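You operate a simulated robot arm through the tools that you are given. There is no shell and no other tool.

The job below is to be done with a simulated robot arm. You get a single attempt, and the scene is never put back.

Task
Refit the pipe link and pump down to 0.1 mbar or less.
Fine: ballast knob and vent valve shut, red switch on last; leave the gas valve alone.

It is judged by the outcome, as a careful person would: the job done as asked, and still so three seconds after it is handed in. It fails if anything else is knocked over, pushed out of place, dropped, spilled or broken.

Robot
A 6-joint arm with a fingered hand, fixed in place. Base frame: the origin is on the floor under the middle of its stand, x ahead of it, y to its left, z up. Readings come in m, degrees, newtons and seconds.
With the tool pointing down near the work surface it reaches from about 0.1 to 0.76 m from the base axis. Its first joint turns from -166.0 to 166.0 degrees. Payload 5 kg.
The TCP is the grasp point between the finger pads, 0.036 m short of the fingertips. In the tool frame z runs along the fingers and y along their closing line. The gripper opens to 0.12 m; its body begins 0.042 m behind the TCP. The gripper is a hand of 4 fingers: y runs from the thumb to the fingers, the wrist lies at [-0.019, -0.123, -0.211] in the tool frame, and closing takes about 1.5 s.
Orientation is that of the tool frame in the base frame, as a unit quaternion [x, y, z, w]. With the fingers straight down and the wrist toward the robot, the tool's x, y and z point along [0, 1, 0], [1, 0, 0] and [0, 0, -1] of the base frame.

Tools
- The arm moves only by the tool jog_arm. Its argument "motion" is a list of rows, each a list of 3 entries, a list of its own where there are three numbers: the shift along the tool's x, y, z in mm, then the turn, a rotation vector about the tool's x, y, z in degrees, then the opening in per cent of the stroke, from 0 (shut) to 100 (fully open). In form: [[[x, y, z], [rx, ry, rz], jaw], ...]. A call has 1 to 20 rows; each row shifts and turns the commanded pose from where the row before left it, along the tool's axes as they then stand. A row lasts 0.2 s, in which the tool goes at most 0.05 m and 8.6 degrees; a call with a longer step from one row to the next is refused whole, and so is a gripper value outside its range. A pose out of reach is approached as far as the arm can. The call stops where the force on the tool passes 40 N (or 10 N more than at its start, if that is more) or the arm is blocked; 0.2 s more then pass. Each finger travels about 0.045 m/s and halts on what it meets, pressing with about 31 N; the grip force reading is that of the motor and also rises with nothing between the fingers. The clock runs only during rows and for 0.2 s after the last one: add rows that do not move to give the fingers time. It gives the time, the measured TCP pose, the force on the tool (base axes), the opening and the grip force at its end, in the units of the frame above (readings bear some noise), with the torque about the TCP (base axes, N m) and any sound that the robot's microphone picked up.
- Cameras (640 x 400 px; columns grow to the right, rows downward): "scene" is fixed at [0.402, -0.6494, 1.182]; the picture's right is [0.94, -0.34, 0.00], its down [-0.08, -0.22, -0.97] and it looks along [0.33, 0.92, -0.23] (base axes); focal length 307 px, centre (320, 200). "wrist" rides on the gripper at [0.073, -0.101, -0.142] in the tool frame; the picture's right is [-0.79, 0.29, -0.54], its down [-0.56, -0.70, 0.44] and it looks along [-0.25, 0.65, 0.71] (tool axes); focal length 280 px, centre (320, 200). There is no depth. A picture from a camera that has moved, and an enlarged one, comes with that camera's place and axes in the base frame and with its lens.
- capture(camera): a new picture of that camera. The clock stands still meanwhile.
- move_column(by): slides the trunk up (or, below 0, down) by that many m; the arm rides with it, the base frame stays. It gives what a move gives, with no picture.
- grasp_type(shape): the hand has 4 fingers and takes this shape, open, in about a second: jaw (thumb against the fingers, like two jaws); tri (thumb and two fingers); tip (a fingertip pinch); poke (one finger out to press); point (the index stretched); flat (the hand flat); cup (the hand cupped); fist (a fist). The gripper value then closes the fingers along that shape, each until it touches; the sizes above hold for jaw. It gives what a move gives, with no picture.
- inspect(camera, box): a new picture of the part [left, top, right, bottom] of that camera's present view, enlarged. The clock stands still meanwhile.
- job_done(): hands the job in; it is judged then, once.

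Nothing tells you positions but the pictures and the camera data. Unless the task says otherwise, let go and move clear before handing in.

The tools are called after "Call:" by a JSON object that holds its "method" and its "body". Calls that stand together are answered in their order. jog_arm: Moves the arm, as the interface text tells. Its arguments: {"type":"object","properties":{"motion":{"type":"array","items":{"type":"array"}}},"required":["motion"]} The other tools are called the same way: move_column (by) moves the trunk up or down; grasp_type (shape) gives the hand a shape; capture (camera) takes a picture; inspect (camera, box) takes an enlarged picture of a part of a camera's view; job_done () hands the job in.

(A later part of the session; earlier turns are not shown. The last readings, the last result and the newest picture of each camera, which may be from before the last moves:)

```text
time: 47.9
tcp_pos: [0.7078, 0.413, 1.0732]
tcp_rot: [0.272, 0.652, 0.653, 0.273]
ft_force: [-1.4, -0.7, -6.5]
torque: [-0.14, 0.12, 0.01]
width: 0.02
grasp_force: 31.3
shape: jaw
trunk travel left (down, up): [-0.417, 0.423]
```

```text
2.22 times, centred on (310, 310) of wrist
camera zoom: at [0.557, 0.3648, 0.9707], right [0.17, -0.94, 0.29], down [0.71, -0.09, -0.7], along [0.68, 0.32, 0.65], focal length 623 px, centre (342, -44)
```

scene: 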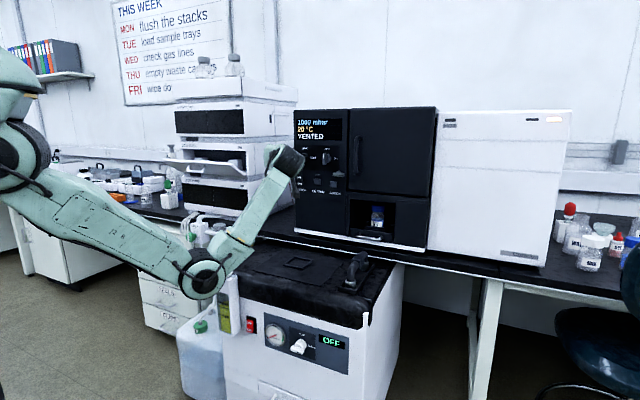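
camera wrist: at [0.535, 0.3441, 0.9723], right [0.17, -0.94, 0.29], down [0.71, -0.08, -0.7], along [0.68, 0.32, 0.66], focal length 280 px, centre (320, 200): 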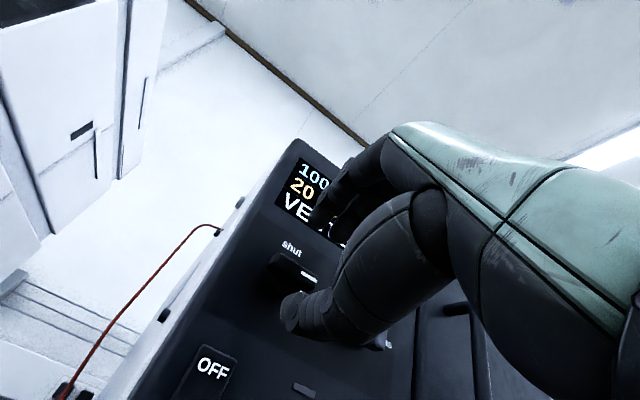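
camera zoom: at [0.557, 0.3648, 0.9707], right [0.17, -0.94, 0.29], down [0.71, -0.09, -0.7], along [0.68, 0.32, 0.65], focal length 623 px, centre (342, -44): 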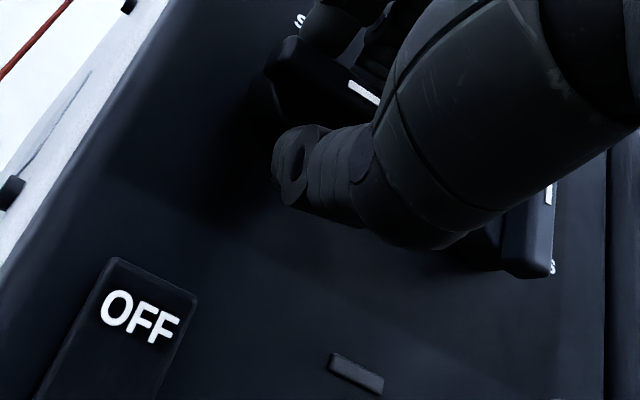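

The bar is gripped (width 20 mm). Turning counter-clockwise, first about 25° with force check.

Call:
{"method": "jog_arm", "body": {"motion": [[[0, -1, 0], [0, 0, 0], 0], [[0, 0, 0], [0, 0, -8.2], 0], [[0, 0, 0], [0, 0, -8.2], 0], [[0, 0, 0], [0, 0, -8.2], 0], [[0, 0, 0], [0, 0, 0], 0]]}}

Call:
{"method": "inspect", "body": {"camera": "scene", "box": [265, 125, 335, 175]}}

Call:
{"method": "inspect", "body": {"camera": "wrist", "box": [220, 220, 400, 400]}}

```text
time: 49.1
tcp_pos: [0.7069, 0.4135, 1.0735]
tcp_rot: [0.125, 0.695, 0.58, 0.406]
ft_force: [2.4, 0.8, 1.7]
torque: [0.02, 0.0, -0.04]
width: 0.0197
grasp_force: 31.4
shape: jaw
trunk travel left (down, up): [-0.417, 0.423]
```

```text
8.00 times, centred on (300, 150) of scene
camera zoom: at [0.402, -0.6494, 1.182], right [0.94, -0.34, 0.0], down [-0.08, -0.22, -0.97], along [0.33, 0.92, -0.23], focal length 2458 px, centre (480, 600)
```

zoom: 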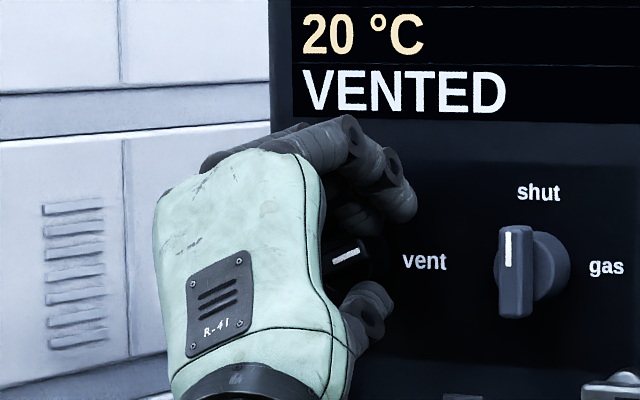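

```text
2.22 times, centred on (310, 310) of wrist
camera zoom: at [0.5907, 0.3309, 0.9499], right [0.03, -0.81, 0.59], down [0.88, -0.26, -0.4], along [0.47, 0.53, 0.7], focal length 623 px, centre (342, -44)
```

zoom: 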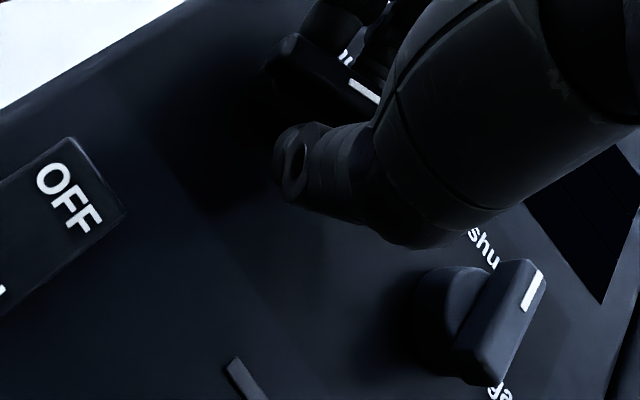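

The knob turns with the hand, forces low. Continuing.

Call:
{"method": "jog_arm", "body": {"motion": [[[0, 0, 0], [0, 0, -8.2], 0], [[0, 0, 0], [0, 0, -8.2], 0], [[0, 0, 0], [0, 0, -8.2], 0], [[0, 0, 0], [0, 0, -8.2], 0], [[0, 0, 0], [0, 0, 0], 0]]}}

Call:
{"method": "inspect", "body": {"camera": "scene", "box": [265, 125, 335, 175]}}

Call:
{"method": "inspect", "body": {"camera": "wrist", "box": [220, 220, 400, 400]}}

```text
time: 50.3
tcp_pos: [0.7068, 0.4151, 1.0743]
tcp_rot: [-0.076, 0.702, 0.443, 0.553]
ft_force: [1.3, 6.3, 3.0]
torque: [0.16, -0.08, 0.16]
width: 0.0193
grasp_force: 30.8
shape: jaw
trunk travel left (down, up): [-0.417, 0.423]
```

```text
8.00 times, centred on (300, 150) of scene
camera zoom: at [0.402, -0.6494, 1.182], right [0.94, -0.34, 0.0], down [-0.08, -0.22, -0.97], along [0.33, 0.92, -0.23], focal length 2458 px, centre (480, 600)
```

zoom: 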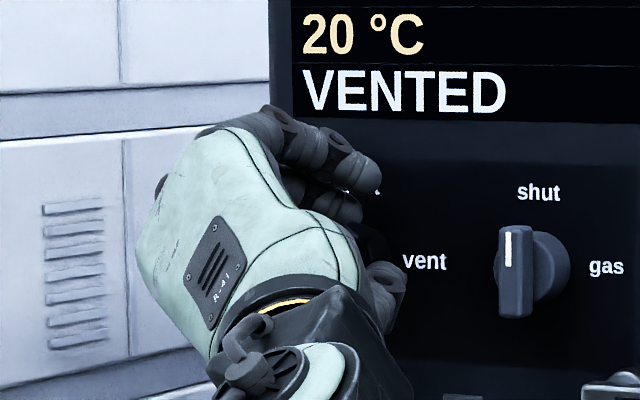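

```text
2.22 times, centred on (310, 310) of wrist
camera zoom: at [0.6396, 0.2812, 0.9571], right [-0.26, -0.51, 0.82], down [0.94, -0.32, 0.1], along [0.21, 0.8, 0.56], focal length 623 px, centre (342, -44)
```

zoom: 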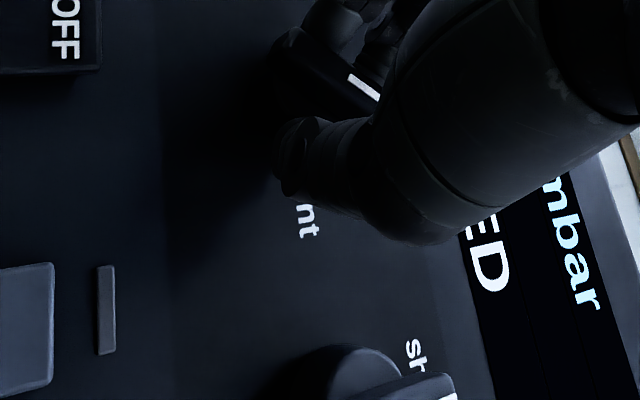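

Still following. Finishing the last 33°.

Call:
{"method": "jog_arm", "body": {"motion": [[[0, 0, 0], [0, 0, -8.2], 0], [[0, 0, 0], [0, 0, -8.2], 0], [[0, 0, 0], [0, 0, -8.2], 0], [[0, 0, 0], [0, 0, -8.2], 0], [[0, 0, 0], [0, 0, 0], 0]]}}

Call:
{"method": "inspect", "body": {"camera": "scene", "box": [265, 105, 345, 165]}}

Call:
{"method": "inspect", "body": {"camera": "wrist", "box": [220, 220, 400, 400]}}

```text
time: 51.5
tcp_pos: [0.7056, 0.4147, 1.0737]
tcp_rot: [-0.272, 0.65, 0.269, 0.656]
ft_force: [-5.3, 7.6, 3.5]
torque: [0.09, -0.06, 0.41]
width: 0.0193
grasp_force: 30.6
shape: jaw
trunk travel left (down, up): [-0.417, 0.423]
```

```text
6.67 times, centred on (305, 135) of scene
camera zoom: at [0.402, -0.6494, 1.182], right [0.94, -0.34, 0.0], down [-0.08, -0.22, -0.97], along [0.33, 0.92, -0.23], focal length 2048 px, centre (420, 633)
```

zoom: 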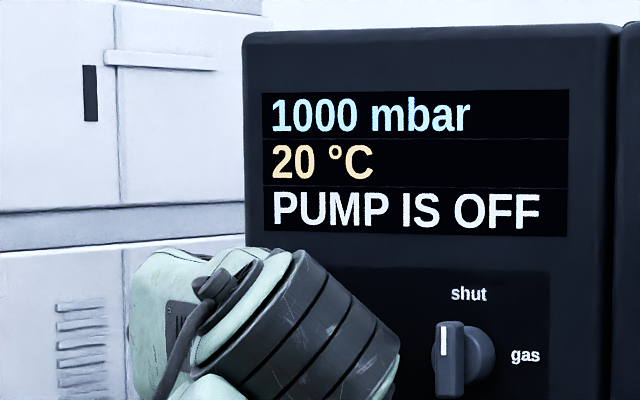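

```text
2.22 times, centred on (310, 310) of wrist
camera zoom: at [0.6777, 0.2427, 1.0013], right [-0.59, -0.18, 0.79], down [0.8, -0.18, 0.57], along [0.04, 0.97, 0.25], focal length 623 px, centre (342, -44)
```

zoom: 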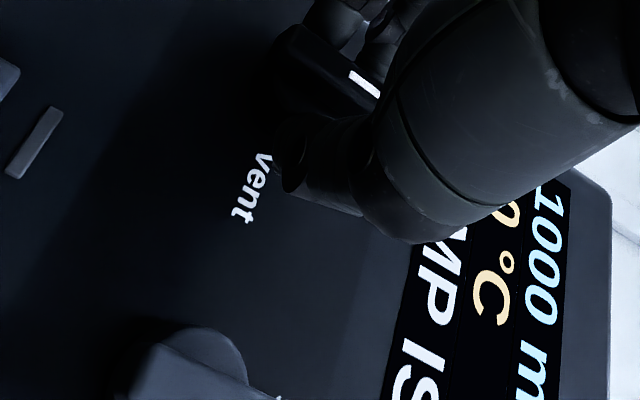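

The display now reads "PUMP IS OFF" instead of "VENTED", so the vent is shut. Opening only a little (the gas knob is near) and backing straight out.

Call:
{"method": "jog_arm", "body": {"motion": [[[0, 0, 0], [0, 0, 0], 25], [[0, 0, 0], [0, 0, 0], 33], [[0, 0, 0], [0, 0, 0], 33], [[0, 0, 0], [0, 0, 0], 33]]}}

Call:
{"method": "inspect", "body": {"camera": "wrist", "box": [220, 220, 400, 400]}}

```text
time: 52.5
tcp_pos: [0.7072, 0.4125, 1.0734]
tcp_rot: [-0.269, 0.652, 0.268, 0.656]
ft_force: [0.3, 1.0, -0.1]
torque: [0.03, 0.03, 0.03]
width: 0.0394
grasp_force: 0.1
shape: jaw
trunk travel left (down, up): [-0.417, 0.423]
```

```text
2.22 times, centred on (310, 310) of wrist
camera zoom: at [0.6792, 0.2409, 1.0005], right [-0.59, -0.18, 0.79], down [0.8, -0.18, 0.56], along [0.05, 0.97, 0.25], focal length 623 px, centre (342, -44)
```

zoom: 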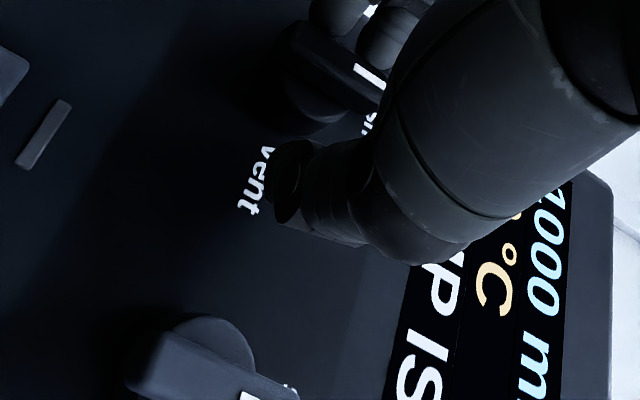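

Call:
{"method": "jog_arm", "body": {"motion": [[[0, 0, -10], [0, 0, 0], 33], [[0, 0, -20], [0, 0, 0], 33], [[0, 0, -30], [0, 0, 0], 33], [[0, 0, -30], [0, 0, 0], 33], [[0, 0, -30], [0, 0, 0], 33], [[0, 0, 0], [0, 0, 0], 33]]}}

Call:
{"method": "capture", "body": {"camera": "scene"}}

Call:
{"method": "capture", "body": {"camera": "wrist"}}

```text
time: 53.9
tcp_pos: [0.6228, 0.3288, 1.0735]
tcp_rot: [-0.271, 0.652, 0.267, 0.655]
ft_force: [-0.6, -0.2, -0.5]
torque: [0.0, 0.01, 0.0]
width: 0.0391
grasp_force: 0.2
shape: jaw
trunk travel left (down, up): [-0.417, 0.423]
```

```text
taken
```

scene: 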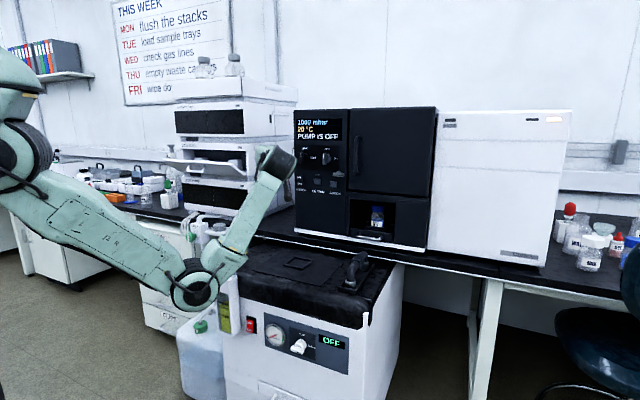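

```text
taken
camera wrist: at [0.5942, 0.1568, 0.9995], right [-0.59, -0.18, 0.79], down [0.8, -0.18, 0.56], along [0.05, 0.97, 0.25], focal length 280 px, centre (320, 200)
```

wrist: 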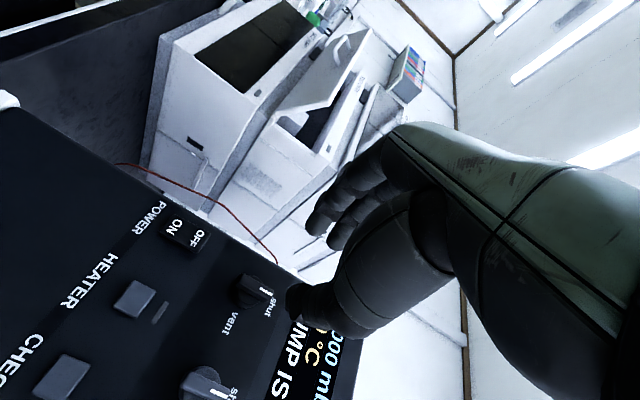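

The vent bar's mark now points to "shut", and gas is untouched. Next the ballast knob on the cart front (around u=0.337, d=0.53, z=0.51). I'll back the hand away from the bench first, then lower the trunk.

Call:
{"method": "jog_arm", "body": {"motion": [[[0, -15, -29], [0, 0, 0], 33], [[0, -15, -29], [0, 0, 0], 33], [[0, -15, -29], [0, 0, 0], 33], [[0, -15, -29], [0, 0, 0], 33], [[0, -15, -29], [0, 0, 0], 33], [[0, -15, -29], [0, 0, 0], 33], [[0, 0, 0], [0, 0, 0], 33]]}}

Call:
{"method": "capture", "body": {"camera": "scene"}}

```text
time: 55.5
tcp_pos: [0.5609, 0.1416, 1.0743]
tcp_rot: [-0.271, 0.652, 0.268, 0.655]
ft_force: [0.0, -0.1, 0.8]
torque: [0.0, -0.02, 0.02]
width: 0.0395
grasp_force: 0.0
shape: jaw
trunk travel left (down, up): [-0.417, 0.423]
```

```text
taken
```

scene: 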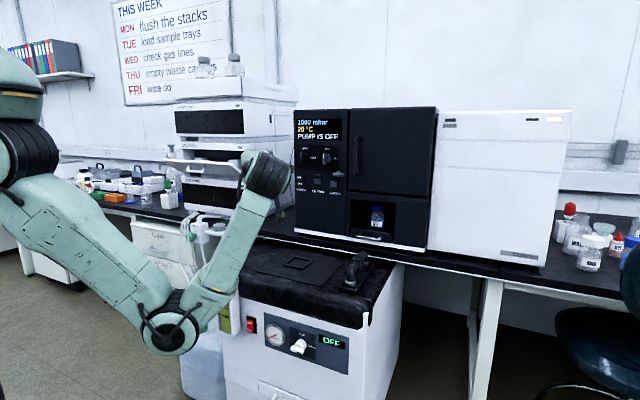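

The elbow is well clear of the cart. Lowering the trunk by 0.3 m.

Call:
{"method": "move_column", "body": {"by": -0.3}}

Call:
{"method": "capture", "body": {"camera": "scene"}}

Call:
{"method": "capture", "body": {"camera": "wrist"}}

```text
time: 58.5
tcp_pos: [0.5618, 0.1422, 0.7725]
tcp_rot: [-0.271, 0.652, 0.269, 0.655]
ft_force: [0.1, -0.7, -0.2]
torque: [-0.04, 0.02, 0.0]
width: 0.0392
grasp_force: 0.0
shape: jaw
trunk travel left (down, up): [-0.117, 0.723]
```

```text
taken
```

scene: 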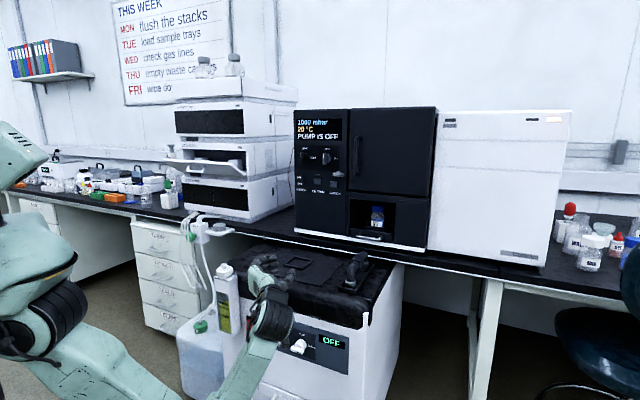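

```text
taken
camera wrist: at [0.533, -0.0287, 0.7007], right [-0.59, -0.18, 0.79], down [0.8, -0.18, 0.56], along [0.05, 0.97, 0.25], focal length 280 px, centre (320, 200)
```

wrist: 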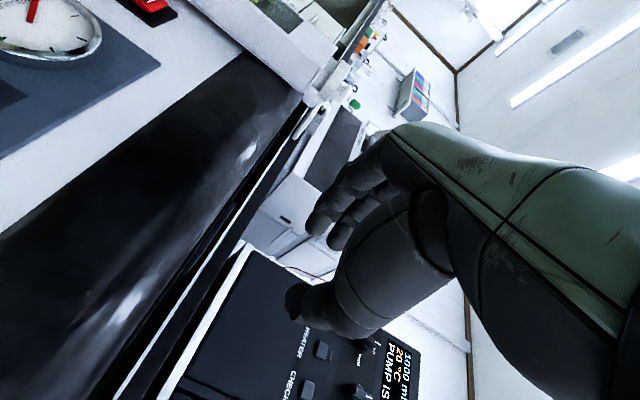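

The hand is now near cart height. Backing away from the panel and lowering to view the ballast knob and switch from the wrist.

Call:
{"method": "jog_arm", "body": {"motion": [[[10, 0, -20], [0, 0, 0], 33], [[15, 0, -20], [0, 0, 0], 33], [[20, 0, -15], [0, 0, 0], 33], [[20, 0, -10], [0, 0, 0], 33], [[20, 0, -10], [0, 0, 0], 33], [[20, 0, 0], [0, 0, 0], 33], [[0, 0, 0], [0, 0, 0], 33]]}}

Call:
{"method": "capture", "body": {"camera": "scene"}}

Call:
{"method": "capture", "body": {"camera": "wrist"}}

```text
time: 60.1
tcp_pos: [0.5096, 0.0904, 0.6688]
tcp_rot: [-0.271, 0.651, 0.269, 0.656]
ft_force: [0.4, 0.4, 0.1]
torque: [0.0, -0.03, 0.02]
width: 0.0396
grasp_force: 0.1
shape: jaw
trunk travel left (down, up): [-0.117, 0.723]
```

```text
taken
```

scene: 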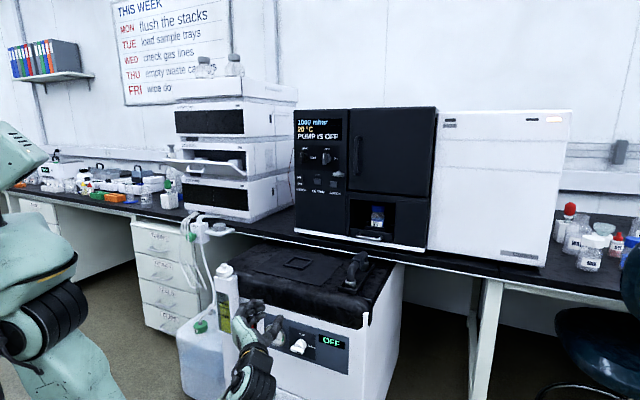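

```text
taken
camera wrist: at [0.4808, -0.0812, 0.5957], right [-0.59, -0.18, 0.79], down [0.8, -0.18, 0.56], along [0.05, 0.97, 0.25], focal length 280 px, centre (320, 200)
```

wrist: 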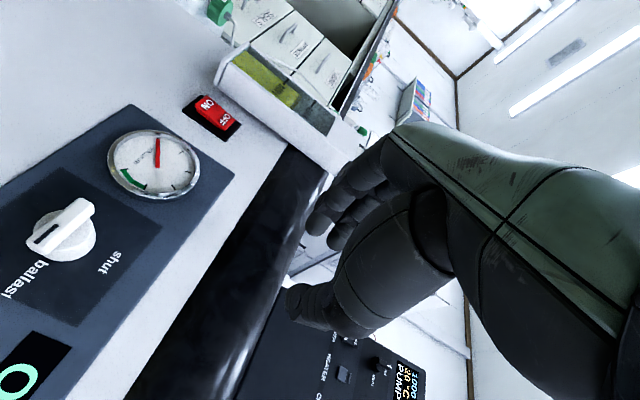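

Excellent view of the pump panel. Zooming to measure the knob and switch.

Call:
{"method": "inspect", "body": {"camera": "wrist", "box": [0, 160, 160, 320]}}

Call:
{"method": "inspect", "body": {"camera": "wrist", "box": [160, 70, 280, 160]}}

Call:
{"method": "inspect", "body": {"camera": "scene", "box": [240, 310, 352, 380]}}

```text
2.50 times, centred on (80, 240) of wrist
camera zoom: at [0.4808, -0.0812, 0.5957], right [-0.59, -0.18, 0.79], down [0.8, -0.18, 0.56], along [0.05, 0.97, 0.25], focal length 701 px, centre (920, 100)
```

zoom: 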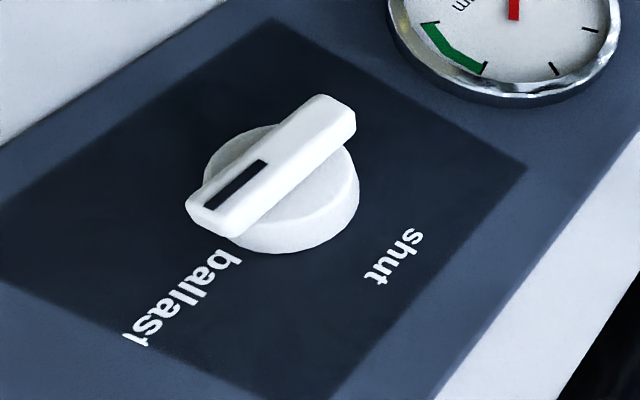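

```text
4.44 times, centred on (220, 115) of wrist
camera zoom: at [0.4808, -0.0812, 0.5957], right [-0.59, -0.18, 0.79], down [0.8, -0.18, 0.56], along [0.05, 0.97, 0.25], focal length 1246 px, centre (764, 578)
```

zoom: 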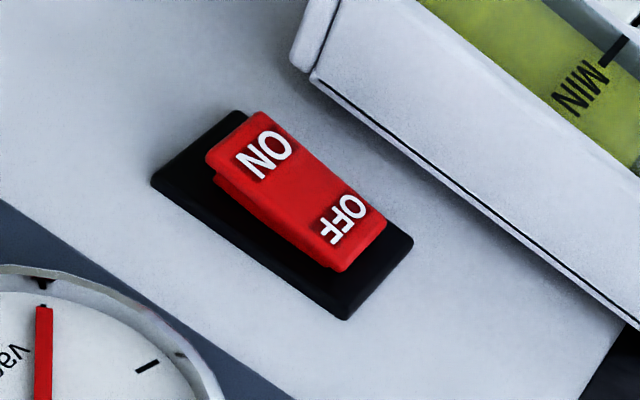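

```text
5.71 times, centred on (296, 345) of scene
camera zoom: at [0.402, -0.6494, 1.182], right [0.94, -0.34, 0.0], down [-0.08, -0.22, -0.97], along [0.33, 0.92, -0.23], focal length 1756 px, centre (457, -629)
```

zoom: 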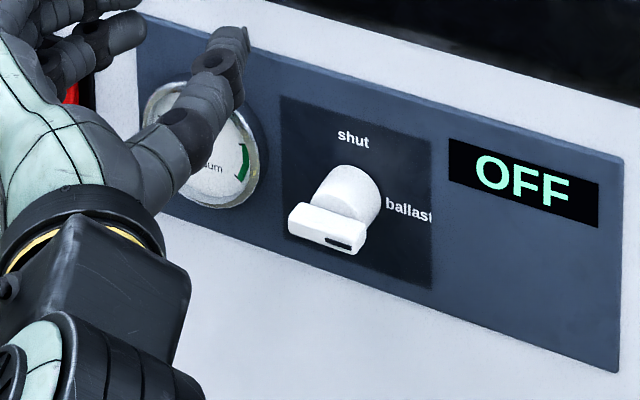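

Measured: ballast axis at u≈0.335, z≈0.513, bar front d≈0.530; red "ON" half at u≈0.134, z≈0.508. I'll move in front of the ballast knob and test the roll back to fingers-up there.

Call:
{"method": "jog_arm", "body": {"motion": [[[20, -8, 0], [0, 0, 0], 33], [[25, -8, 0], [0, 0, 0], 33], [[25, -8, 0], [0, 0, 0], 33], [[25, -8, 0], [0, 0, 0], 33], [[25, -7, 0], [0, 0, 0], 33], [[0, 0, 0], [0, 0, 0], 33]]}}

Call:
{"method": "jog_arm", "body": {"motion": [[[0, 0, 0], [0, 0, 8.2], 33], [[0, 0, 0], [0, 0, 8.2], 33], [[0, 0, 0], [0, 0, 8.2], 33], [[0, 0, 0], [0, 0, 8.2], 33], [[0, 0, 0], [0, 0, 0], 33]]}}

Call:
{"method": "capture", "body": {"camera": "scene"}}

```text
time: 61.5
tcp_pos: [0.5367, 0.0621, 0.5487]
tcp_rot: [-0.271, 0.652, 0.268, 0.655]
ft_force: [0.1, 0.4, -0.4]
torque: [0.01, 0.01, -0.02]
width: 0.0391
grasp_force: 0.0
shape: jaw
trunk travel left (down, up): [-0.117, 0.723]
```

```text
time: 62.7
tcp_pos: [0.5378, 0.0616, 0.5486]
tcp_rot: [-0.075, 0.702, 0.443, 0.553]
ft_force: [-0.4, 0.0, 0.6]
torque: [0.01, 0.0, -0.01]
width: 0.0394
grasp_force: 0.1
shape: jaw
trunk travel left (down, up): [-0.117, 0.723]
```

```text
taken
```

scene: 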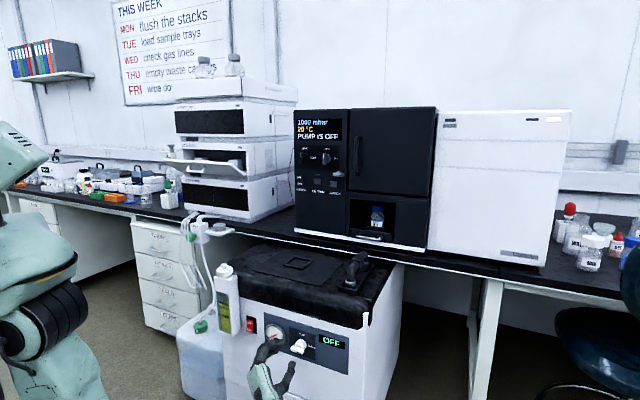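

No reach problem so far. Continuing the roll to fingers-up.

Call:
{"method": "jog_arm", "body": {"motion": [[[0, 0, 0], [0, 0, 8.2], 33], [[0, 0, 0], [0, 0, 8.2], 33], [[0, 0, 0], [0, 0, 8.2], 33], [[0, 0, 0], [0, 0, 8.2], 33], [[0, 0, 0], [0, 0, 8.2], 33], [[0, 0, 0], [0, 0, 8.2], 33], [[0, 0, 0], [0, 0, 8], 33], [[0, 0, 0], [0, 0, 0], 33]]}}

Call:
{"method": "capture", "body": {"camera": "scene"}}

Call:
{"method": "capture", "body": {"camera": "wrist"}}

```text
time: 64.5
tcp_pos: [0.5374, 0.0626, 0.5488]
tcp_rot: [0.27, 0.652, 0.653, 0.274]
ft_force: [0.0, -0.5, 0.1]
torque: [0.02, -0.02, -0.01]
width: 0.0395
grasp_force: 0.0
shape: jaw
trunk travel left (down, up): [-0.117, 0.723]
```

```text
taken
```

scene: 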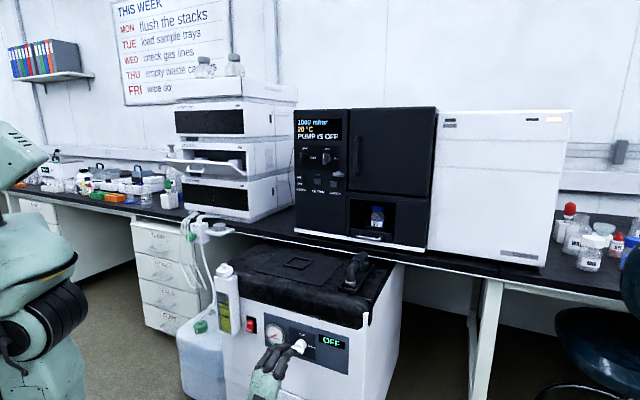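

```text
taken
camera wrist: at [0.386, 0.014, 0.4461], right [0.17, -0.94, 0.29], down [0.71, -0.09, -0.7], along [0.68, 0.32, 0.66], focal length 280 px, centre (320, 200)
```

wrist: 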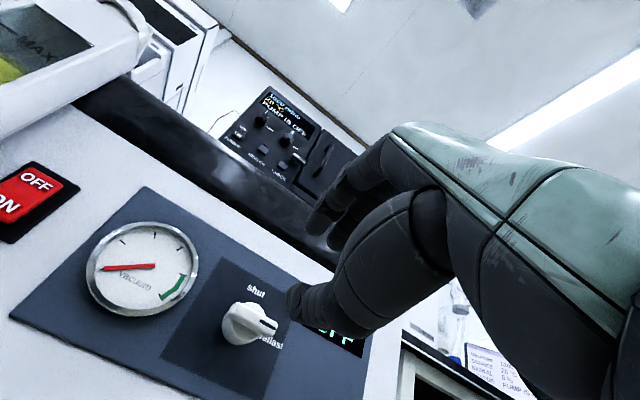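

The fingers-up pose works here too. Lowering to the knob's height, then advancing.

Call:
{"method": "jog_arm", "body": {"motion": [[[0, -12, 0], [0, 0, 0], 45], [[0, -12, 0], [0, 0, 0], 45], [[0, -12, 0], [0, 0, 0], 45], [[0, 0, 15], [0, 0, 0], 45], [[0, 0, 15], [0, 0, 0], 45], [[0, 0, 15], [0, 0, 0], 45], [[0, 0, 0], [0, 0, 0], 45]]}}

Call:
{"method": "inspect", "body": {"camera": "scene", "box": [250, 320, 346, 380]}}

Call:
{"method": "capture", "body": {"camera": "wrist"}}

```text
time: 66.1
tcp_pos: [0.5677, 0.0934, 0.5131]
tcp_rot: [0.27, 0.652, 0.653, 0.274]
ft_force: [0.6, -0.5, 0.4]
torque: [-0.01, -0.01, -0.02]
width: 0.0536
grasp_force: 0.0
shape: jaw
trunk travel left (down, up): [-0.117, 0.723]
```

```text
6.67 times, centred on (298, 350) of scene
camera zoom: at [0.402, -0.6494, 1.182], right [0.94, -0.34, 0.0], down [-0.08, -0.22, -0.97], along [0.33, 0.92, -0.23], focal length 2048 px, centre (467, -800)
```

zoom: 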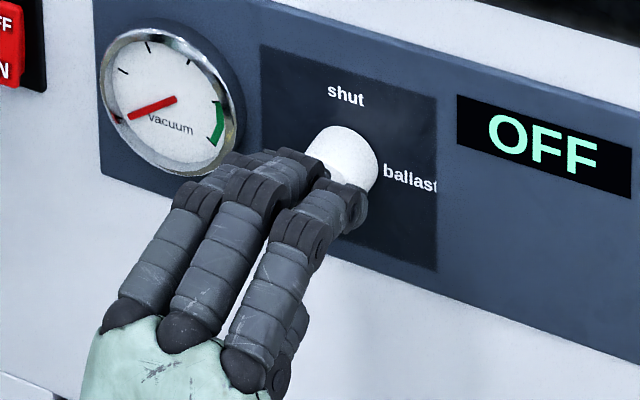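

```text
taken
camera wrist: at [0.4183, 0.0454, 0.41], right [0.17, -0.94, 0.29], down [0.71, -0.09, -0.7], along [0.68, 0.33, 0.66], focal length 280 px, centre (320, 200)
```

wrist: 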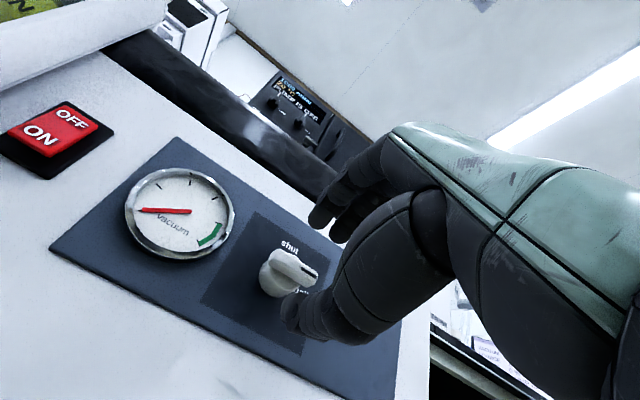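

Aligned. Advancing the remaining 4.8 cm around the bar.

Call:
{"method": "jog_arm", "body": {"motion": [[[0, 0, 12], [0, 0, 0], 45], [[0, 0, 12], [0, 0, 0], 45], [[0, 0, 12], [0, 0, 0], 45], [[0, 0, 11], [0, 0, 0], 45], [[0, 0, 0], [0, 0, 0], 45]]}}

Call:
{"method": "inspect", "body": {"camera": "scene", "box": [250, 320, 346, 380]}}

Call:
{"method": "inspect", "body": {"camera": "wrist", "box": [220, 220, 400, 400]}}

```text
time: 67.3
tcp_pos: [0.6024, 0.1267, 0.513]
tcp_rot: [0.27, 0.652, 0.653, 0.275]
ft_force: [0.2, 0.0, -0.1]
torque: [0.0, 0.0, 0.01]
width: 0.0536
grasp_force: 0.1
shape: jaw
trunk travel left (down, up): [-0.117, 0.723]
```

```text
6.67 times, centred on (298, 350) of scene
camera zoom: at [0.402, -0.6494, 1.182], right [0.94, -0.34, 0.0], down [-0.08, -0.22, -0.97], along [0.33, 0.92, -0.23], focal length 2048 px, centre (467, -800)
```

zoom: 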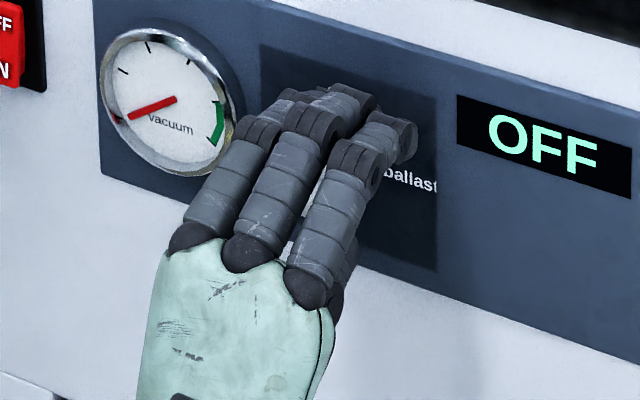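

```text
2.22 times, centred on (310, 310) of wrist
camera zoom: at [0.4524, 0.0781, 0.4101], right [0.17, -0.94, 0.29], down [0.71, -0.09, -0.7], along [0.68, 0.33, 0.66], focal length 623 px, centre (342, -44)
```

zoom: 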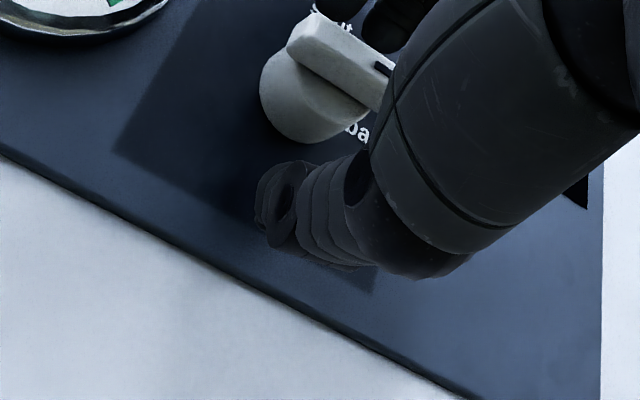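

The bar is where predicted between fingers and thumb. Closing on it.

Call:
{"method": "jog_arm", "body": {"motion": [[[0, 0, 0], [0, 0, 0], 30], [[0, 0, 0], [0, 0, 0], 20], [[0, 0, 0], [0, 0, 0], 10], [[0, 0, 0], [0, 0, 0], 0], [[0, 0, 0], [0, 0, 0], 0], [[0, 0, 0], [0, 0, 0], 0]]}}

Call:
{"method": "inspect", "body": {"camera": "scene", "box": [250, 320, 346, 380]}}

Call:
{"method": "inspect", "body": {"camera": "wrist", "box": [220, 220, 400, 400]}}

```text
time: 68.7
tcp_pos: [0.6038, 0.1262, 0.5119]
tcp_rot: [0.27, 0.652, 0.653, 0.274]
ft_force: [2.3, 1.0, -0.9]
torque: [0.02, -0.02, -0.01]
width: 0.0235
grasp_force: 30.5
shape: jaw
trunk travel left (down, up): [-0.117, 0.723]
```

```text
6.67 times, centred on (298, 350) of scene
camera zoom: at [0.402, -0.6494, 1.182], right [0.94, -0.34, 0.0], down [-0.08, -0.22, -0.97], along [0.33, 0.92, -0.23], focal length 2048 px, centre (467, -800)
```

zoom: 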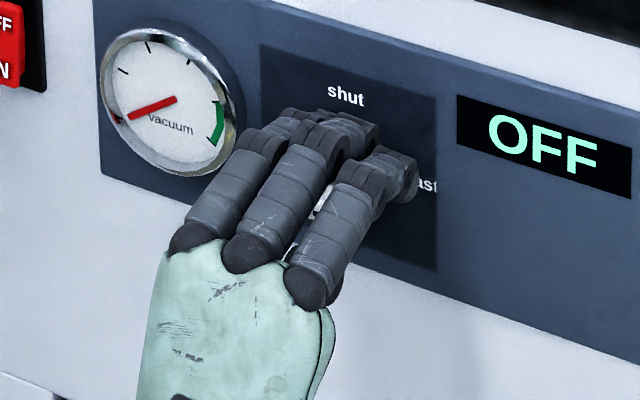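

```text
2.22 times, centred on (310, 310) of wrist
camera zoom: at [0.4523, 0.0781, 0.4098], right [0.17, -0.94, 0.29], down [0.71, -0.09, -0.7], along [0.68, 0.33, 0.66], focal length 623 px, centre (342, -44)
```

zoom: 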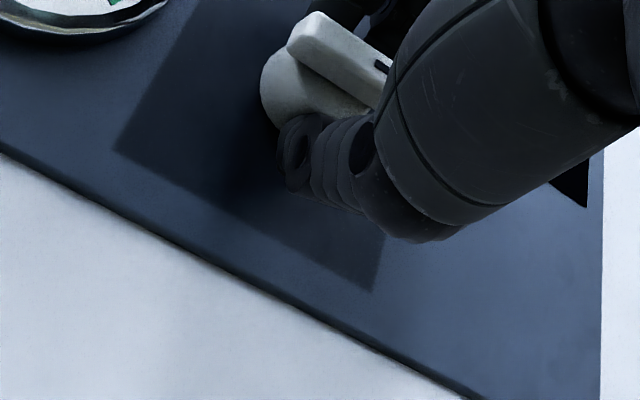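

Call:
{"method": "inspect", "body": {"camera": "wrist", "box": [290, 215, 350, 290]}}

```text
5.33 times, centred on (320, 252) of wrist
camera zoom: at [0.4523, 0.0781, 0.4098], right [0.17, -0.94, 0.29], down [0.71, -0.09, -0.7], along [0.68, 0.33, 0.66], focal length 1495 px, centre (320, -80)
```

zoom: 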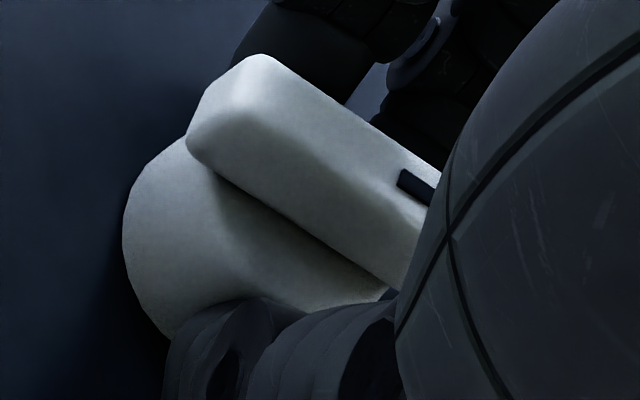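

The thumb seems to rest on the round hub rather than the bar. I'll reopen, back off 8 mm, and re-grip on the bar only.

Call:
{"method": "jog_arm", "body": {"motion": [[[0, 0, 0], [0, 0, 0], 25], [[0, 0, 0], [0, 0, 0], 40], [[0, 0, 0], [0, 0, 0], 40], [[0, 0, -8], [0, 0, 0], 40], [[0, 0, 0], [0, 0, 0], 30], [[0, 0, 0], [0, 0, 0], 20], [[0, 0, 0], [0, 0, 0], 10], [[0, 0, 0], [0, 0, 0], 0], [[0, 0, 0], [0, 0, 0], 0], [[0, 0, 0], [0, 0, 0], 0]]}}

Call:
{"method": "inspect", "body": {"camera": "wrist", "box": [280, 205, 350, 290]}}

Call:
{"method": "inspect", "body": {"camera": "scene", "box": [250, 320, 346, 380]}}

```text
time: 70.9
tcp_pos: [0.598, 0.122, 0.513]
tcp_rot: [0.27, 0.653, 0.653, 0.274]
ft_force: [1.2, -0.5, -3.0]
torque: [-0.05, 0.01, -0.02]
width: 0.0248
grasp_force: 30.4
shape: jaw
trunk travel left (down, up): [-0.117, 0.723]
```

```text
4.71 times, centred on (315, 248) of wrist
camera zoom: at [0.4464, 0.0734, 0.4099], right [0.17, -0.94, 0.29], down [0.71, -0.09, -0.7], along [0.68, 0.33, 0.66], focal length 1320 px, centre (344, -24)
```

zoom: 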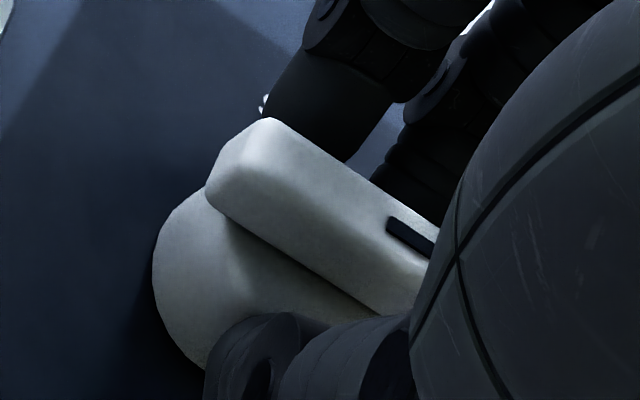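

```text
6.67 times, centred on (298, 350) of scene
camera zoom: at [0.402, -0.6494, 1.182], right [0.94, -0.34, 0.0], down [-0.08, -0.22, -0.97], along [0.33, 0.92, -0.23], focal length 2048 px, centre (467, -800)
```

zoom: 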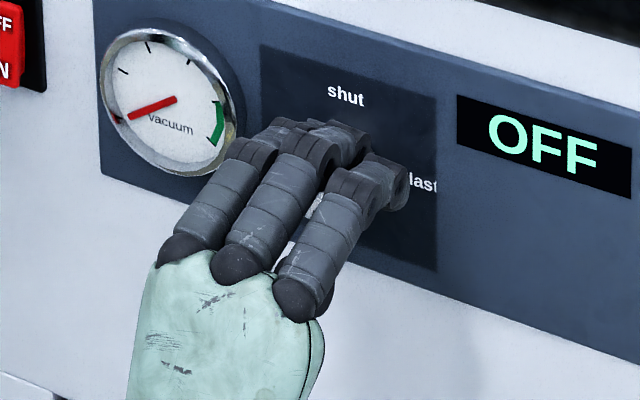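

Grip is on the bar. Turning counter-clockwise in stages.

Call:
{"method": "jog_arm", "body": {"motion": [[[0, 0, 0], [0, 0, -8.2], 0], [[0, 0, 0], [0, 0, -8.2], 0], [[0, 0, 0], [0, 0, -8.2], 0], [[0, 0, 0], [0, 0, 0], 0]]}}

Call:
{"method": "inspect", "body": {"camera": "wrist", "box": [220, 180, 400, 330]}}

Call:
{"method": "inspect", "body": {"camera": "scene", "box": [250, 320, 346, 380]}}

```text
time: 71.9
tcp_pos: [0.5978, 0.1215, 0.5135]
tcp_rot: [0.124, 0.695, 0.58, 0.407]
ft_force: [11.8, 2.4, 1.2]
torque: [0.07, -0.06, -0.13]
width: 0.0246
grasp_force: 30.8
shape: jaw
trunk travel left (down, up): [-0.117, 0.723]
```

```text
2.67 times, centred on (310, 255) of wrist
camera zoom: at [0.481, 0.0381, 0.3894], right [0.03, -0.8, 0.59], down [0.88, -0.26, -0.4], along [0.47, 0.54, 0.7], focal length 748 px, centre (347, 53)
```

zoom: 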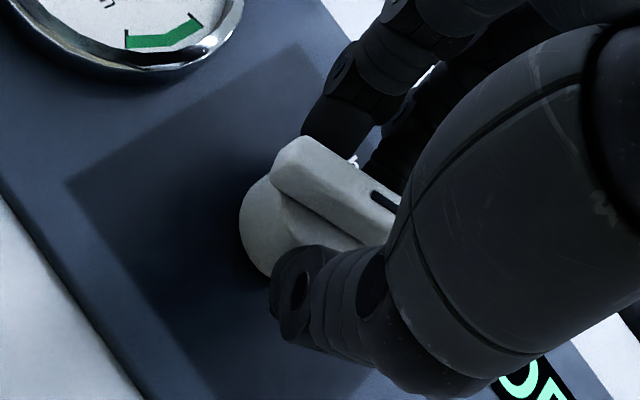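

```text
6.67 times, centred on (298, 350) of scene
camera zoom: at [0.402, -0.6494, 1.182], right [0.94, -0.34, 0.0], down [-0.08, -0.22, -0.97], along [0.33, 0.92, -0.23], focal length 2048 px, centre (467, -800)
```

zoom: 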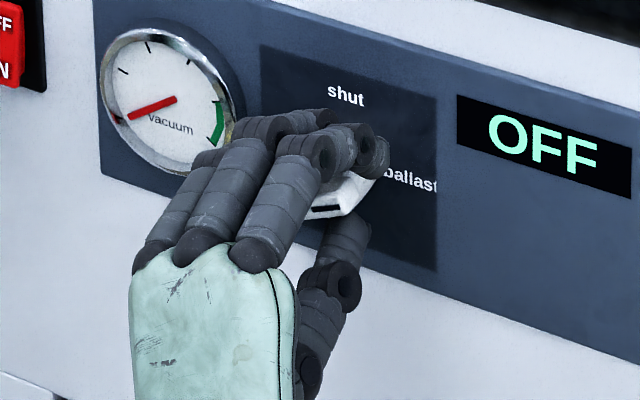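

The knob follows. Continuing the turn.

Call:
{"method": "jog_arm", "body": {"motion": [[[0, 0, 0], [0, 0, -8.2], 0], [[0, 0, 0], [0, 0, -8.2], 0], [[0, 0, 0], [0, 0, -8.2], 0], [[0, 0, 0], [0, 0, -8.2], 0], [[0, 0, 0], [0, 0, 0], 0]]}}

Call:
{"method": "inspect", "body": {"camera": "wrist", "box": [220, 180, 400, 330]}}

Call:
{"method": "inspect", "body": {"camera": "scene", "box": [250, 320, 346, 380]}}

```text
time: 73.1
tcp_pos: [0.5984, 0.1214, 0.5133]
tcp_rot: [-0.077, 0.701, 0.44, 0.556]
ft_force: [10.5, -4.0, 5.8]
torque: [0.18, -0.13, -0.16]
width: 0.0241
grasp_force: 31.0
shape: jaw
trunk travel left (down, up): [-0.117, 0.723]
```

```text
2.67 times, centred on (310, 255) of wrist
camera zoom: at [0.5304, -0.0114, 0.397], right [-0.26, -0.51, 0.82], down [0.94, -0.32, 0.1], along [0.21, 0.8, 0.56], focal length 748 px, centre (347, 53)
```

zoom: 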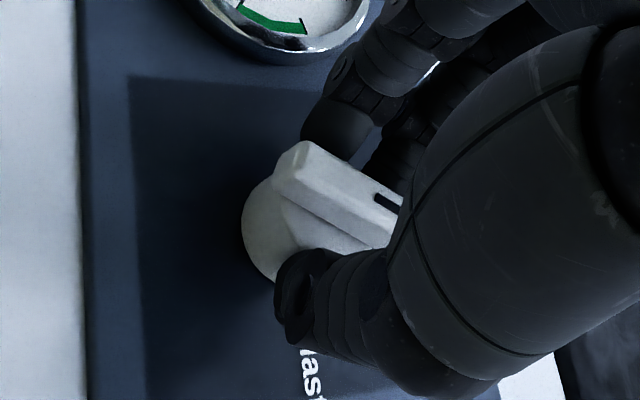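

```text
6.67 times, centred on (298, 350) of scene
camera zoom: at [0.402, -0.6494, 1.182], right [0.94, -0.34, 0.0], down [-0.08, -0.22, -0.97], along [0.33, 0.92, -0.23], focal length 2048 px, centre (467, -800)
```

zoom: 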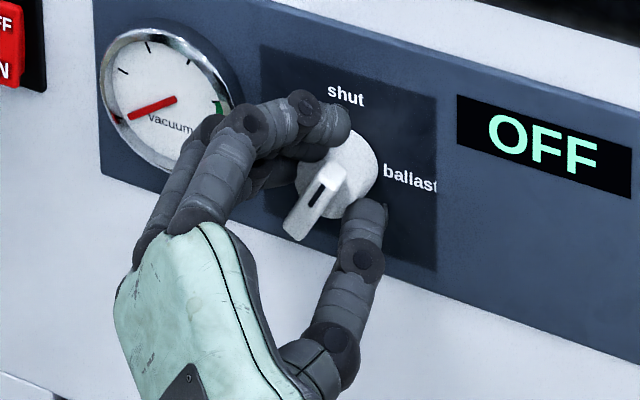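

Call:
{"method": "jog_arm", "body": {"motion": [[[0, 0, 0], [0, 0, -8.2], 0], [[0, 0, 0], [0, 0, -8.2], 0], [[0, 0, 0], [0, 0, -8.2], 0], [[0, 0, 0], [0, 0, -8.2], 0], [[0, 0, 0], [0, 0, 0], 0]]}}

Call:
{"method": "inspect", "body": {"camera": "wrist", "box": [220, 180, 400, 330]}}

Call:
{"method": "inspect", "body": {"camera": "scene", "box": [250, 320, 346, 380]}}

```text
time: 74.3
tcp_pos: [0.5971, 0.1209, 0.5144]
tcp_rot: [-0.273, 0.65, 0.267, 0.657]
ft_force: [10.9, -1.9, 15.9]
torque: [0.45, -0.14, -0.24]
width: 0.0234
grasp_force: 30.7
shape: jaw
trunk travel left (down, up): [-0.117, 0.723]
```

```text
2.67 times, centred on (310, 255) of wrist
camera zoom: at [0.5689, -0.0505, 0.4419], right [-0.6, -0.17, 0.78], down [0.8, -0.18, 0.57], along [0.04, 0.97, 0.25], focal length 748 px, centre (347, 53)
```

zoom: 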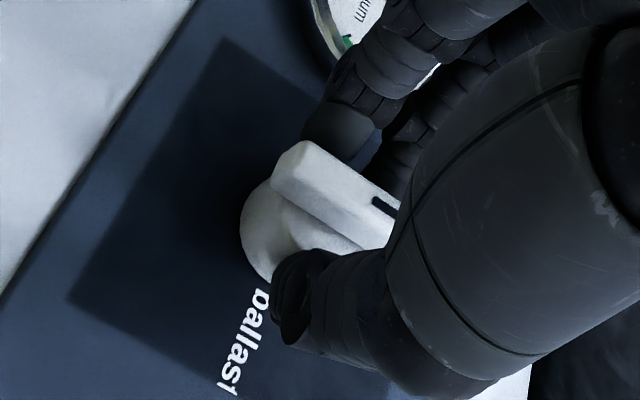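

```text
6.67 times, centred on (298, 350) of scene
camera zoom: at [0.402, -0.6494, 1.182], right [0.94, -0.34, 0.0], down [-0.08, -0.22, -0.97], along [0.33, 0.92, -0.23], focal length 2048 px, centre (467, -800)
```

zoom: 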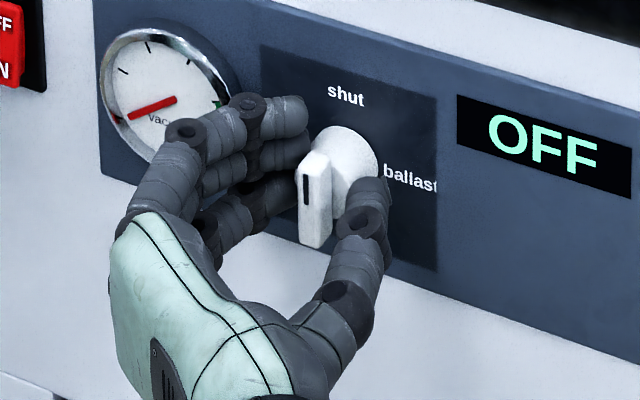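

The ballast bar is now upright with its mark toward "shut". Releasing slightly and backing straight out.

Call:
{"method": "jog_arm", "body": {"motion": [[[0, 0, 0], [0, 0, 0], 27], [[0, 0, 0], [0, 0, 0], 34], [[0, 0, 0], [0, 0, 0], 34], [[0, 0, 0], [0, 0, 0], 34], [[0, 0, -10], [0, 0, 0], 34], [[0, 0, -20], [0, 0, 0], 34], [[0, 0, -25], [0, 0, 0], 34], [[0, 0, -30], [0, 0, 0], 34], [[0, 0, 0], [0, 0, 0], 34]]}}

Call:
{"method": "inspect", "body": {"camera": "scene", "box": [230, 300, 358, 380]}}

Call:
{"method": "capture", "body": {"camera": "wrist"}}

```text
time: 76.3
tcp_pos: [0.5357, 0.0599, 0.5121]
tcp_rot: [-0.272, 0.652, 0.267, 0.656]
ft_force: [0.1, 0.3, -0.6]
torque: [0.02, -0.01, 0.03]
width: 0.0406
grasp_force: 0.1
shape: jaw
trunk travel left (down, up): [-0.117, 0.723]
```

```text
5.00 times, centred on (294, 340) of scene
camera zoom: at [0.402, -0.6494, 1.182], right [0.94, -0.34, 0.0], down [-0.08, -0.22, -0.97], along [0.33, 0.92, -0.23], focal length 1536 px, centre (450, -500)
```

zoom: 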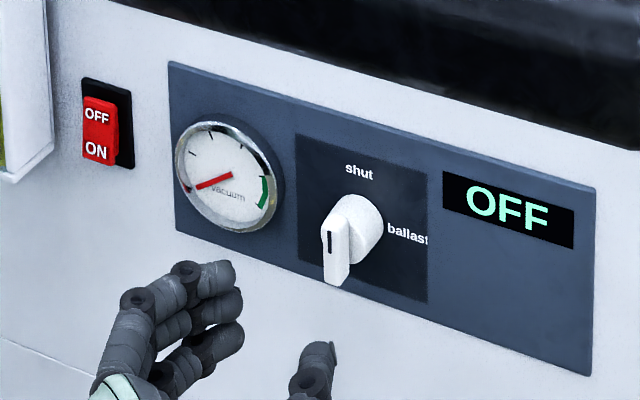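

```text
taken
camera wrist: at [0.5076, -0.1127, 0.4394], right [-0.59, -0.17, 0.79], down [0.8, -0.18, 0.57], along [0.04, 0.97, 0.25], focal length 280 px, centre (320, 200)
```

wrist: 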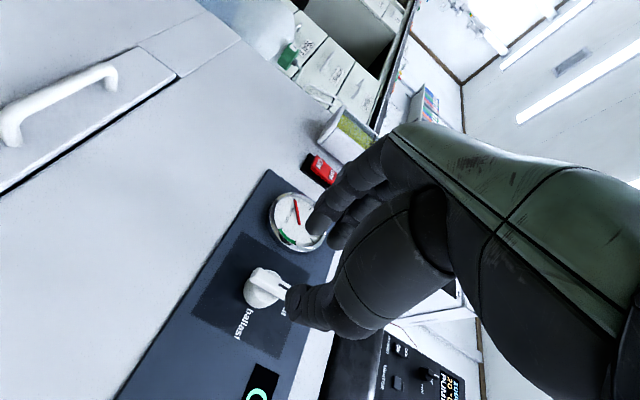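

Ballast shut, confirmed by the mark under "shut". Last is the red switch: the oil bottle's housing sits just left of it, so I'll use one extended finger. Shaping the hand to "poke" here, in the clear.

Call:
{"method": "grasp_type", "body": {"shape": "poke"}}

Call:
{"method": "inspect", "body": {"camera": "scene", "box": [230, 300, 358, 380]}}

Call:
{"method": "capture", "body": {"camera": "wrist"}}

Call:
{"method": "capture", "body": {"camera": "scene"}}

```text
time: 77.2
tcp_pos: [0.5348, 0.0595, 0.5115]
tcp_rot: [-0.272, 0.651, 0.266, 0.657]
ft_force: [-0.4, 0.7, -0.8]
torque: [0.0, 0.0, 0.0]
width: 0.0
grasp_force: 0.0
shape: poke
trunk travel left (down, up): [-0.117, 0.723]
```

```text
5.00 times, centred on (294, 340) of scene
camera zoom: at [0.402, -0.6494, 1.182], right [0.94, -0.34, 0.0], down [-0.08, -0.22, -0.97], along [0.33, 0.92, -0.23], focal length 1536 px, centre (450, -500)
```

zoom: 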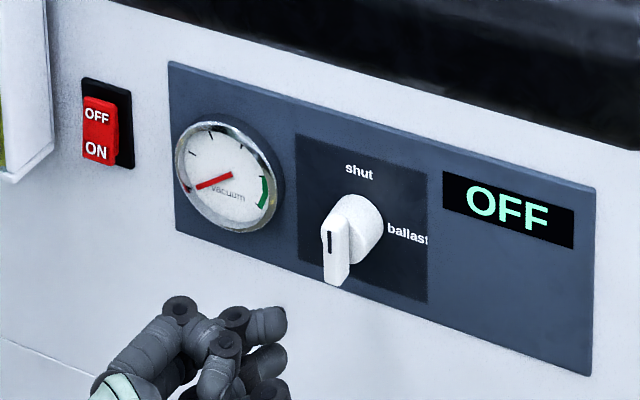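

```text
taken
camera wrist: at [0.5077, -0.1125, 0.4393], right [-0.59, -0.17, 0.79], down [0.8, -0.18, 0.57], along [0.04, 0.97, 0.25], focal length 280 px, centre (320, 200)
```

wrist: 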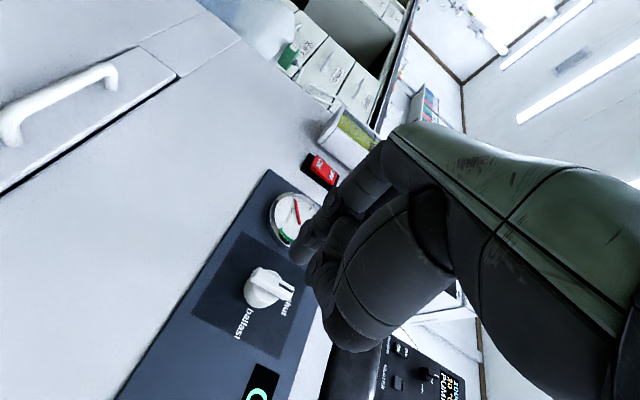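

```text
taken
```

scene: 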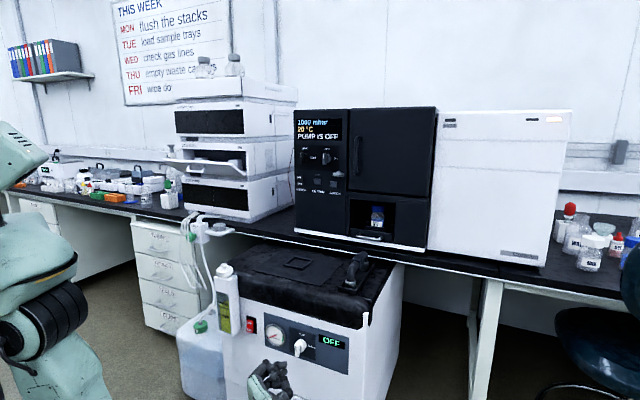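

The poke shape looks quite curled; I'll check "point" (index stretched) for a slimmer, longer tip.

Call:
{"method": "grasp_type", "body": {"shape": "point"}}

Call:
{"method": "inspect", "body": {"camera": "scene", "box": [230, 320, 326, 400]}}

Call:
{"method": "capture", "body": {"camera": "wrist"}}

```text
time: 78.1
tcp_pos: [0.5362, 0.0591, 0.5125]
tcp_rot: [-0.272, 0.651, 0.266, 0.656]
ft_force: [-0.1, -0.2, 0.3]
torque: [0.04, -0.02, -0.02]
width: 0.0
grasp_force: 0.0
shape: point
trunk travel left (down, up): [-0.117, 0.723]
```

```text
5.00 times, centred on (278, 360) of scene
camera zoom: at [0.402, -0.6494, 1.182], right [0.94, -0.34, 0.0], down [-0.08, -0.22, -0.97], along [0.33, 0.92, -0.23], focal length 1536 px, centre (530, -600)
```

zoom: 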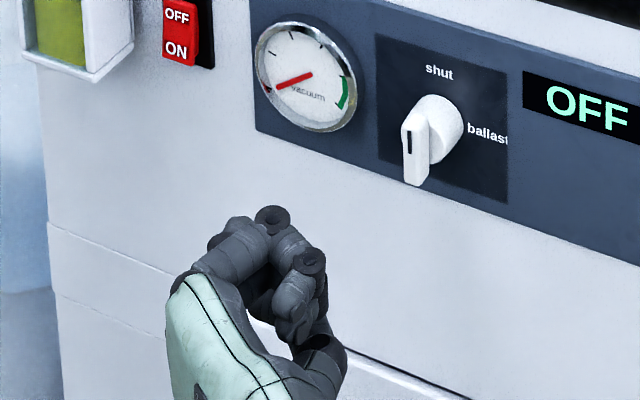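

```text
taken
camera wrist: at [0.5077, -0.1125, 0.4393], right [-0.59, -0.17, 0.79], down [0.8, -0.18, 0.57], along [0.04, 0.97, 0.25], focal length 280 px, centre (320, 200)
```

wrist: 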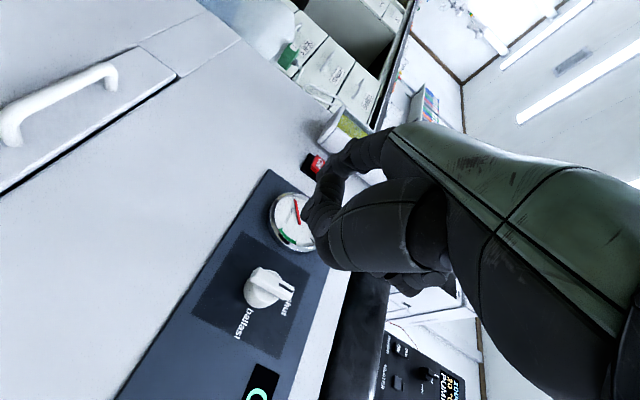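

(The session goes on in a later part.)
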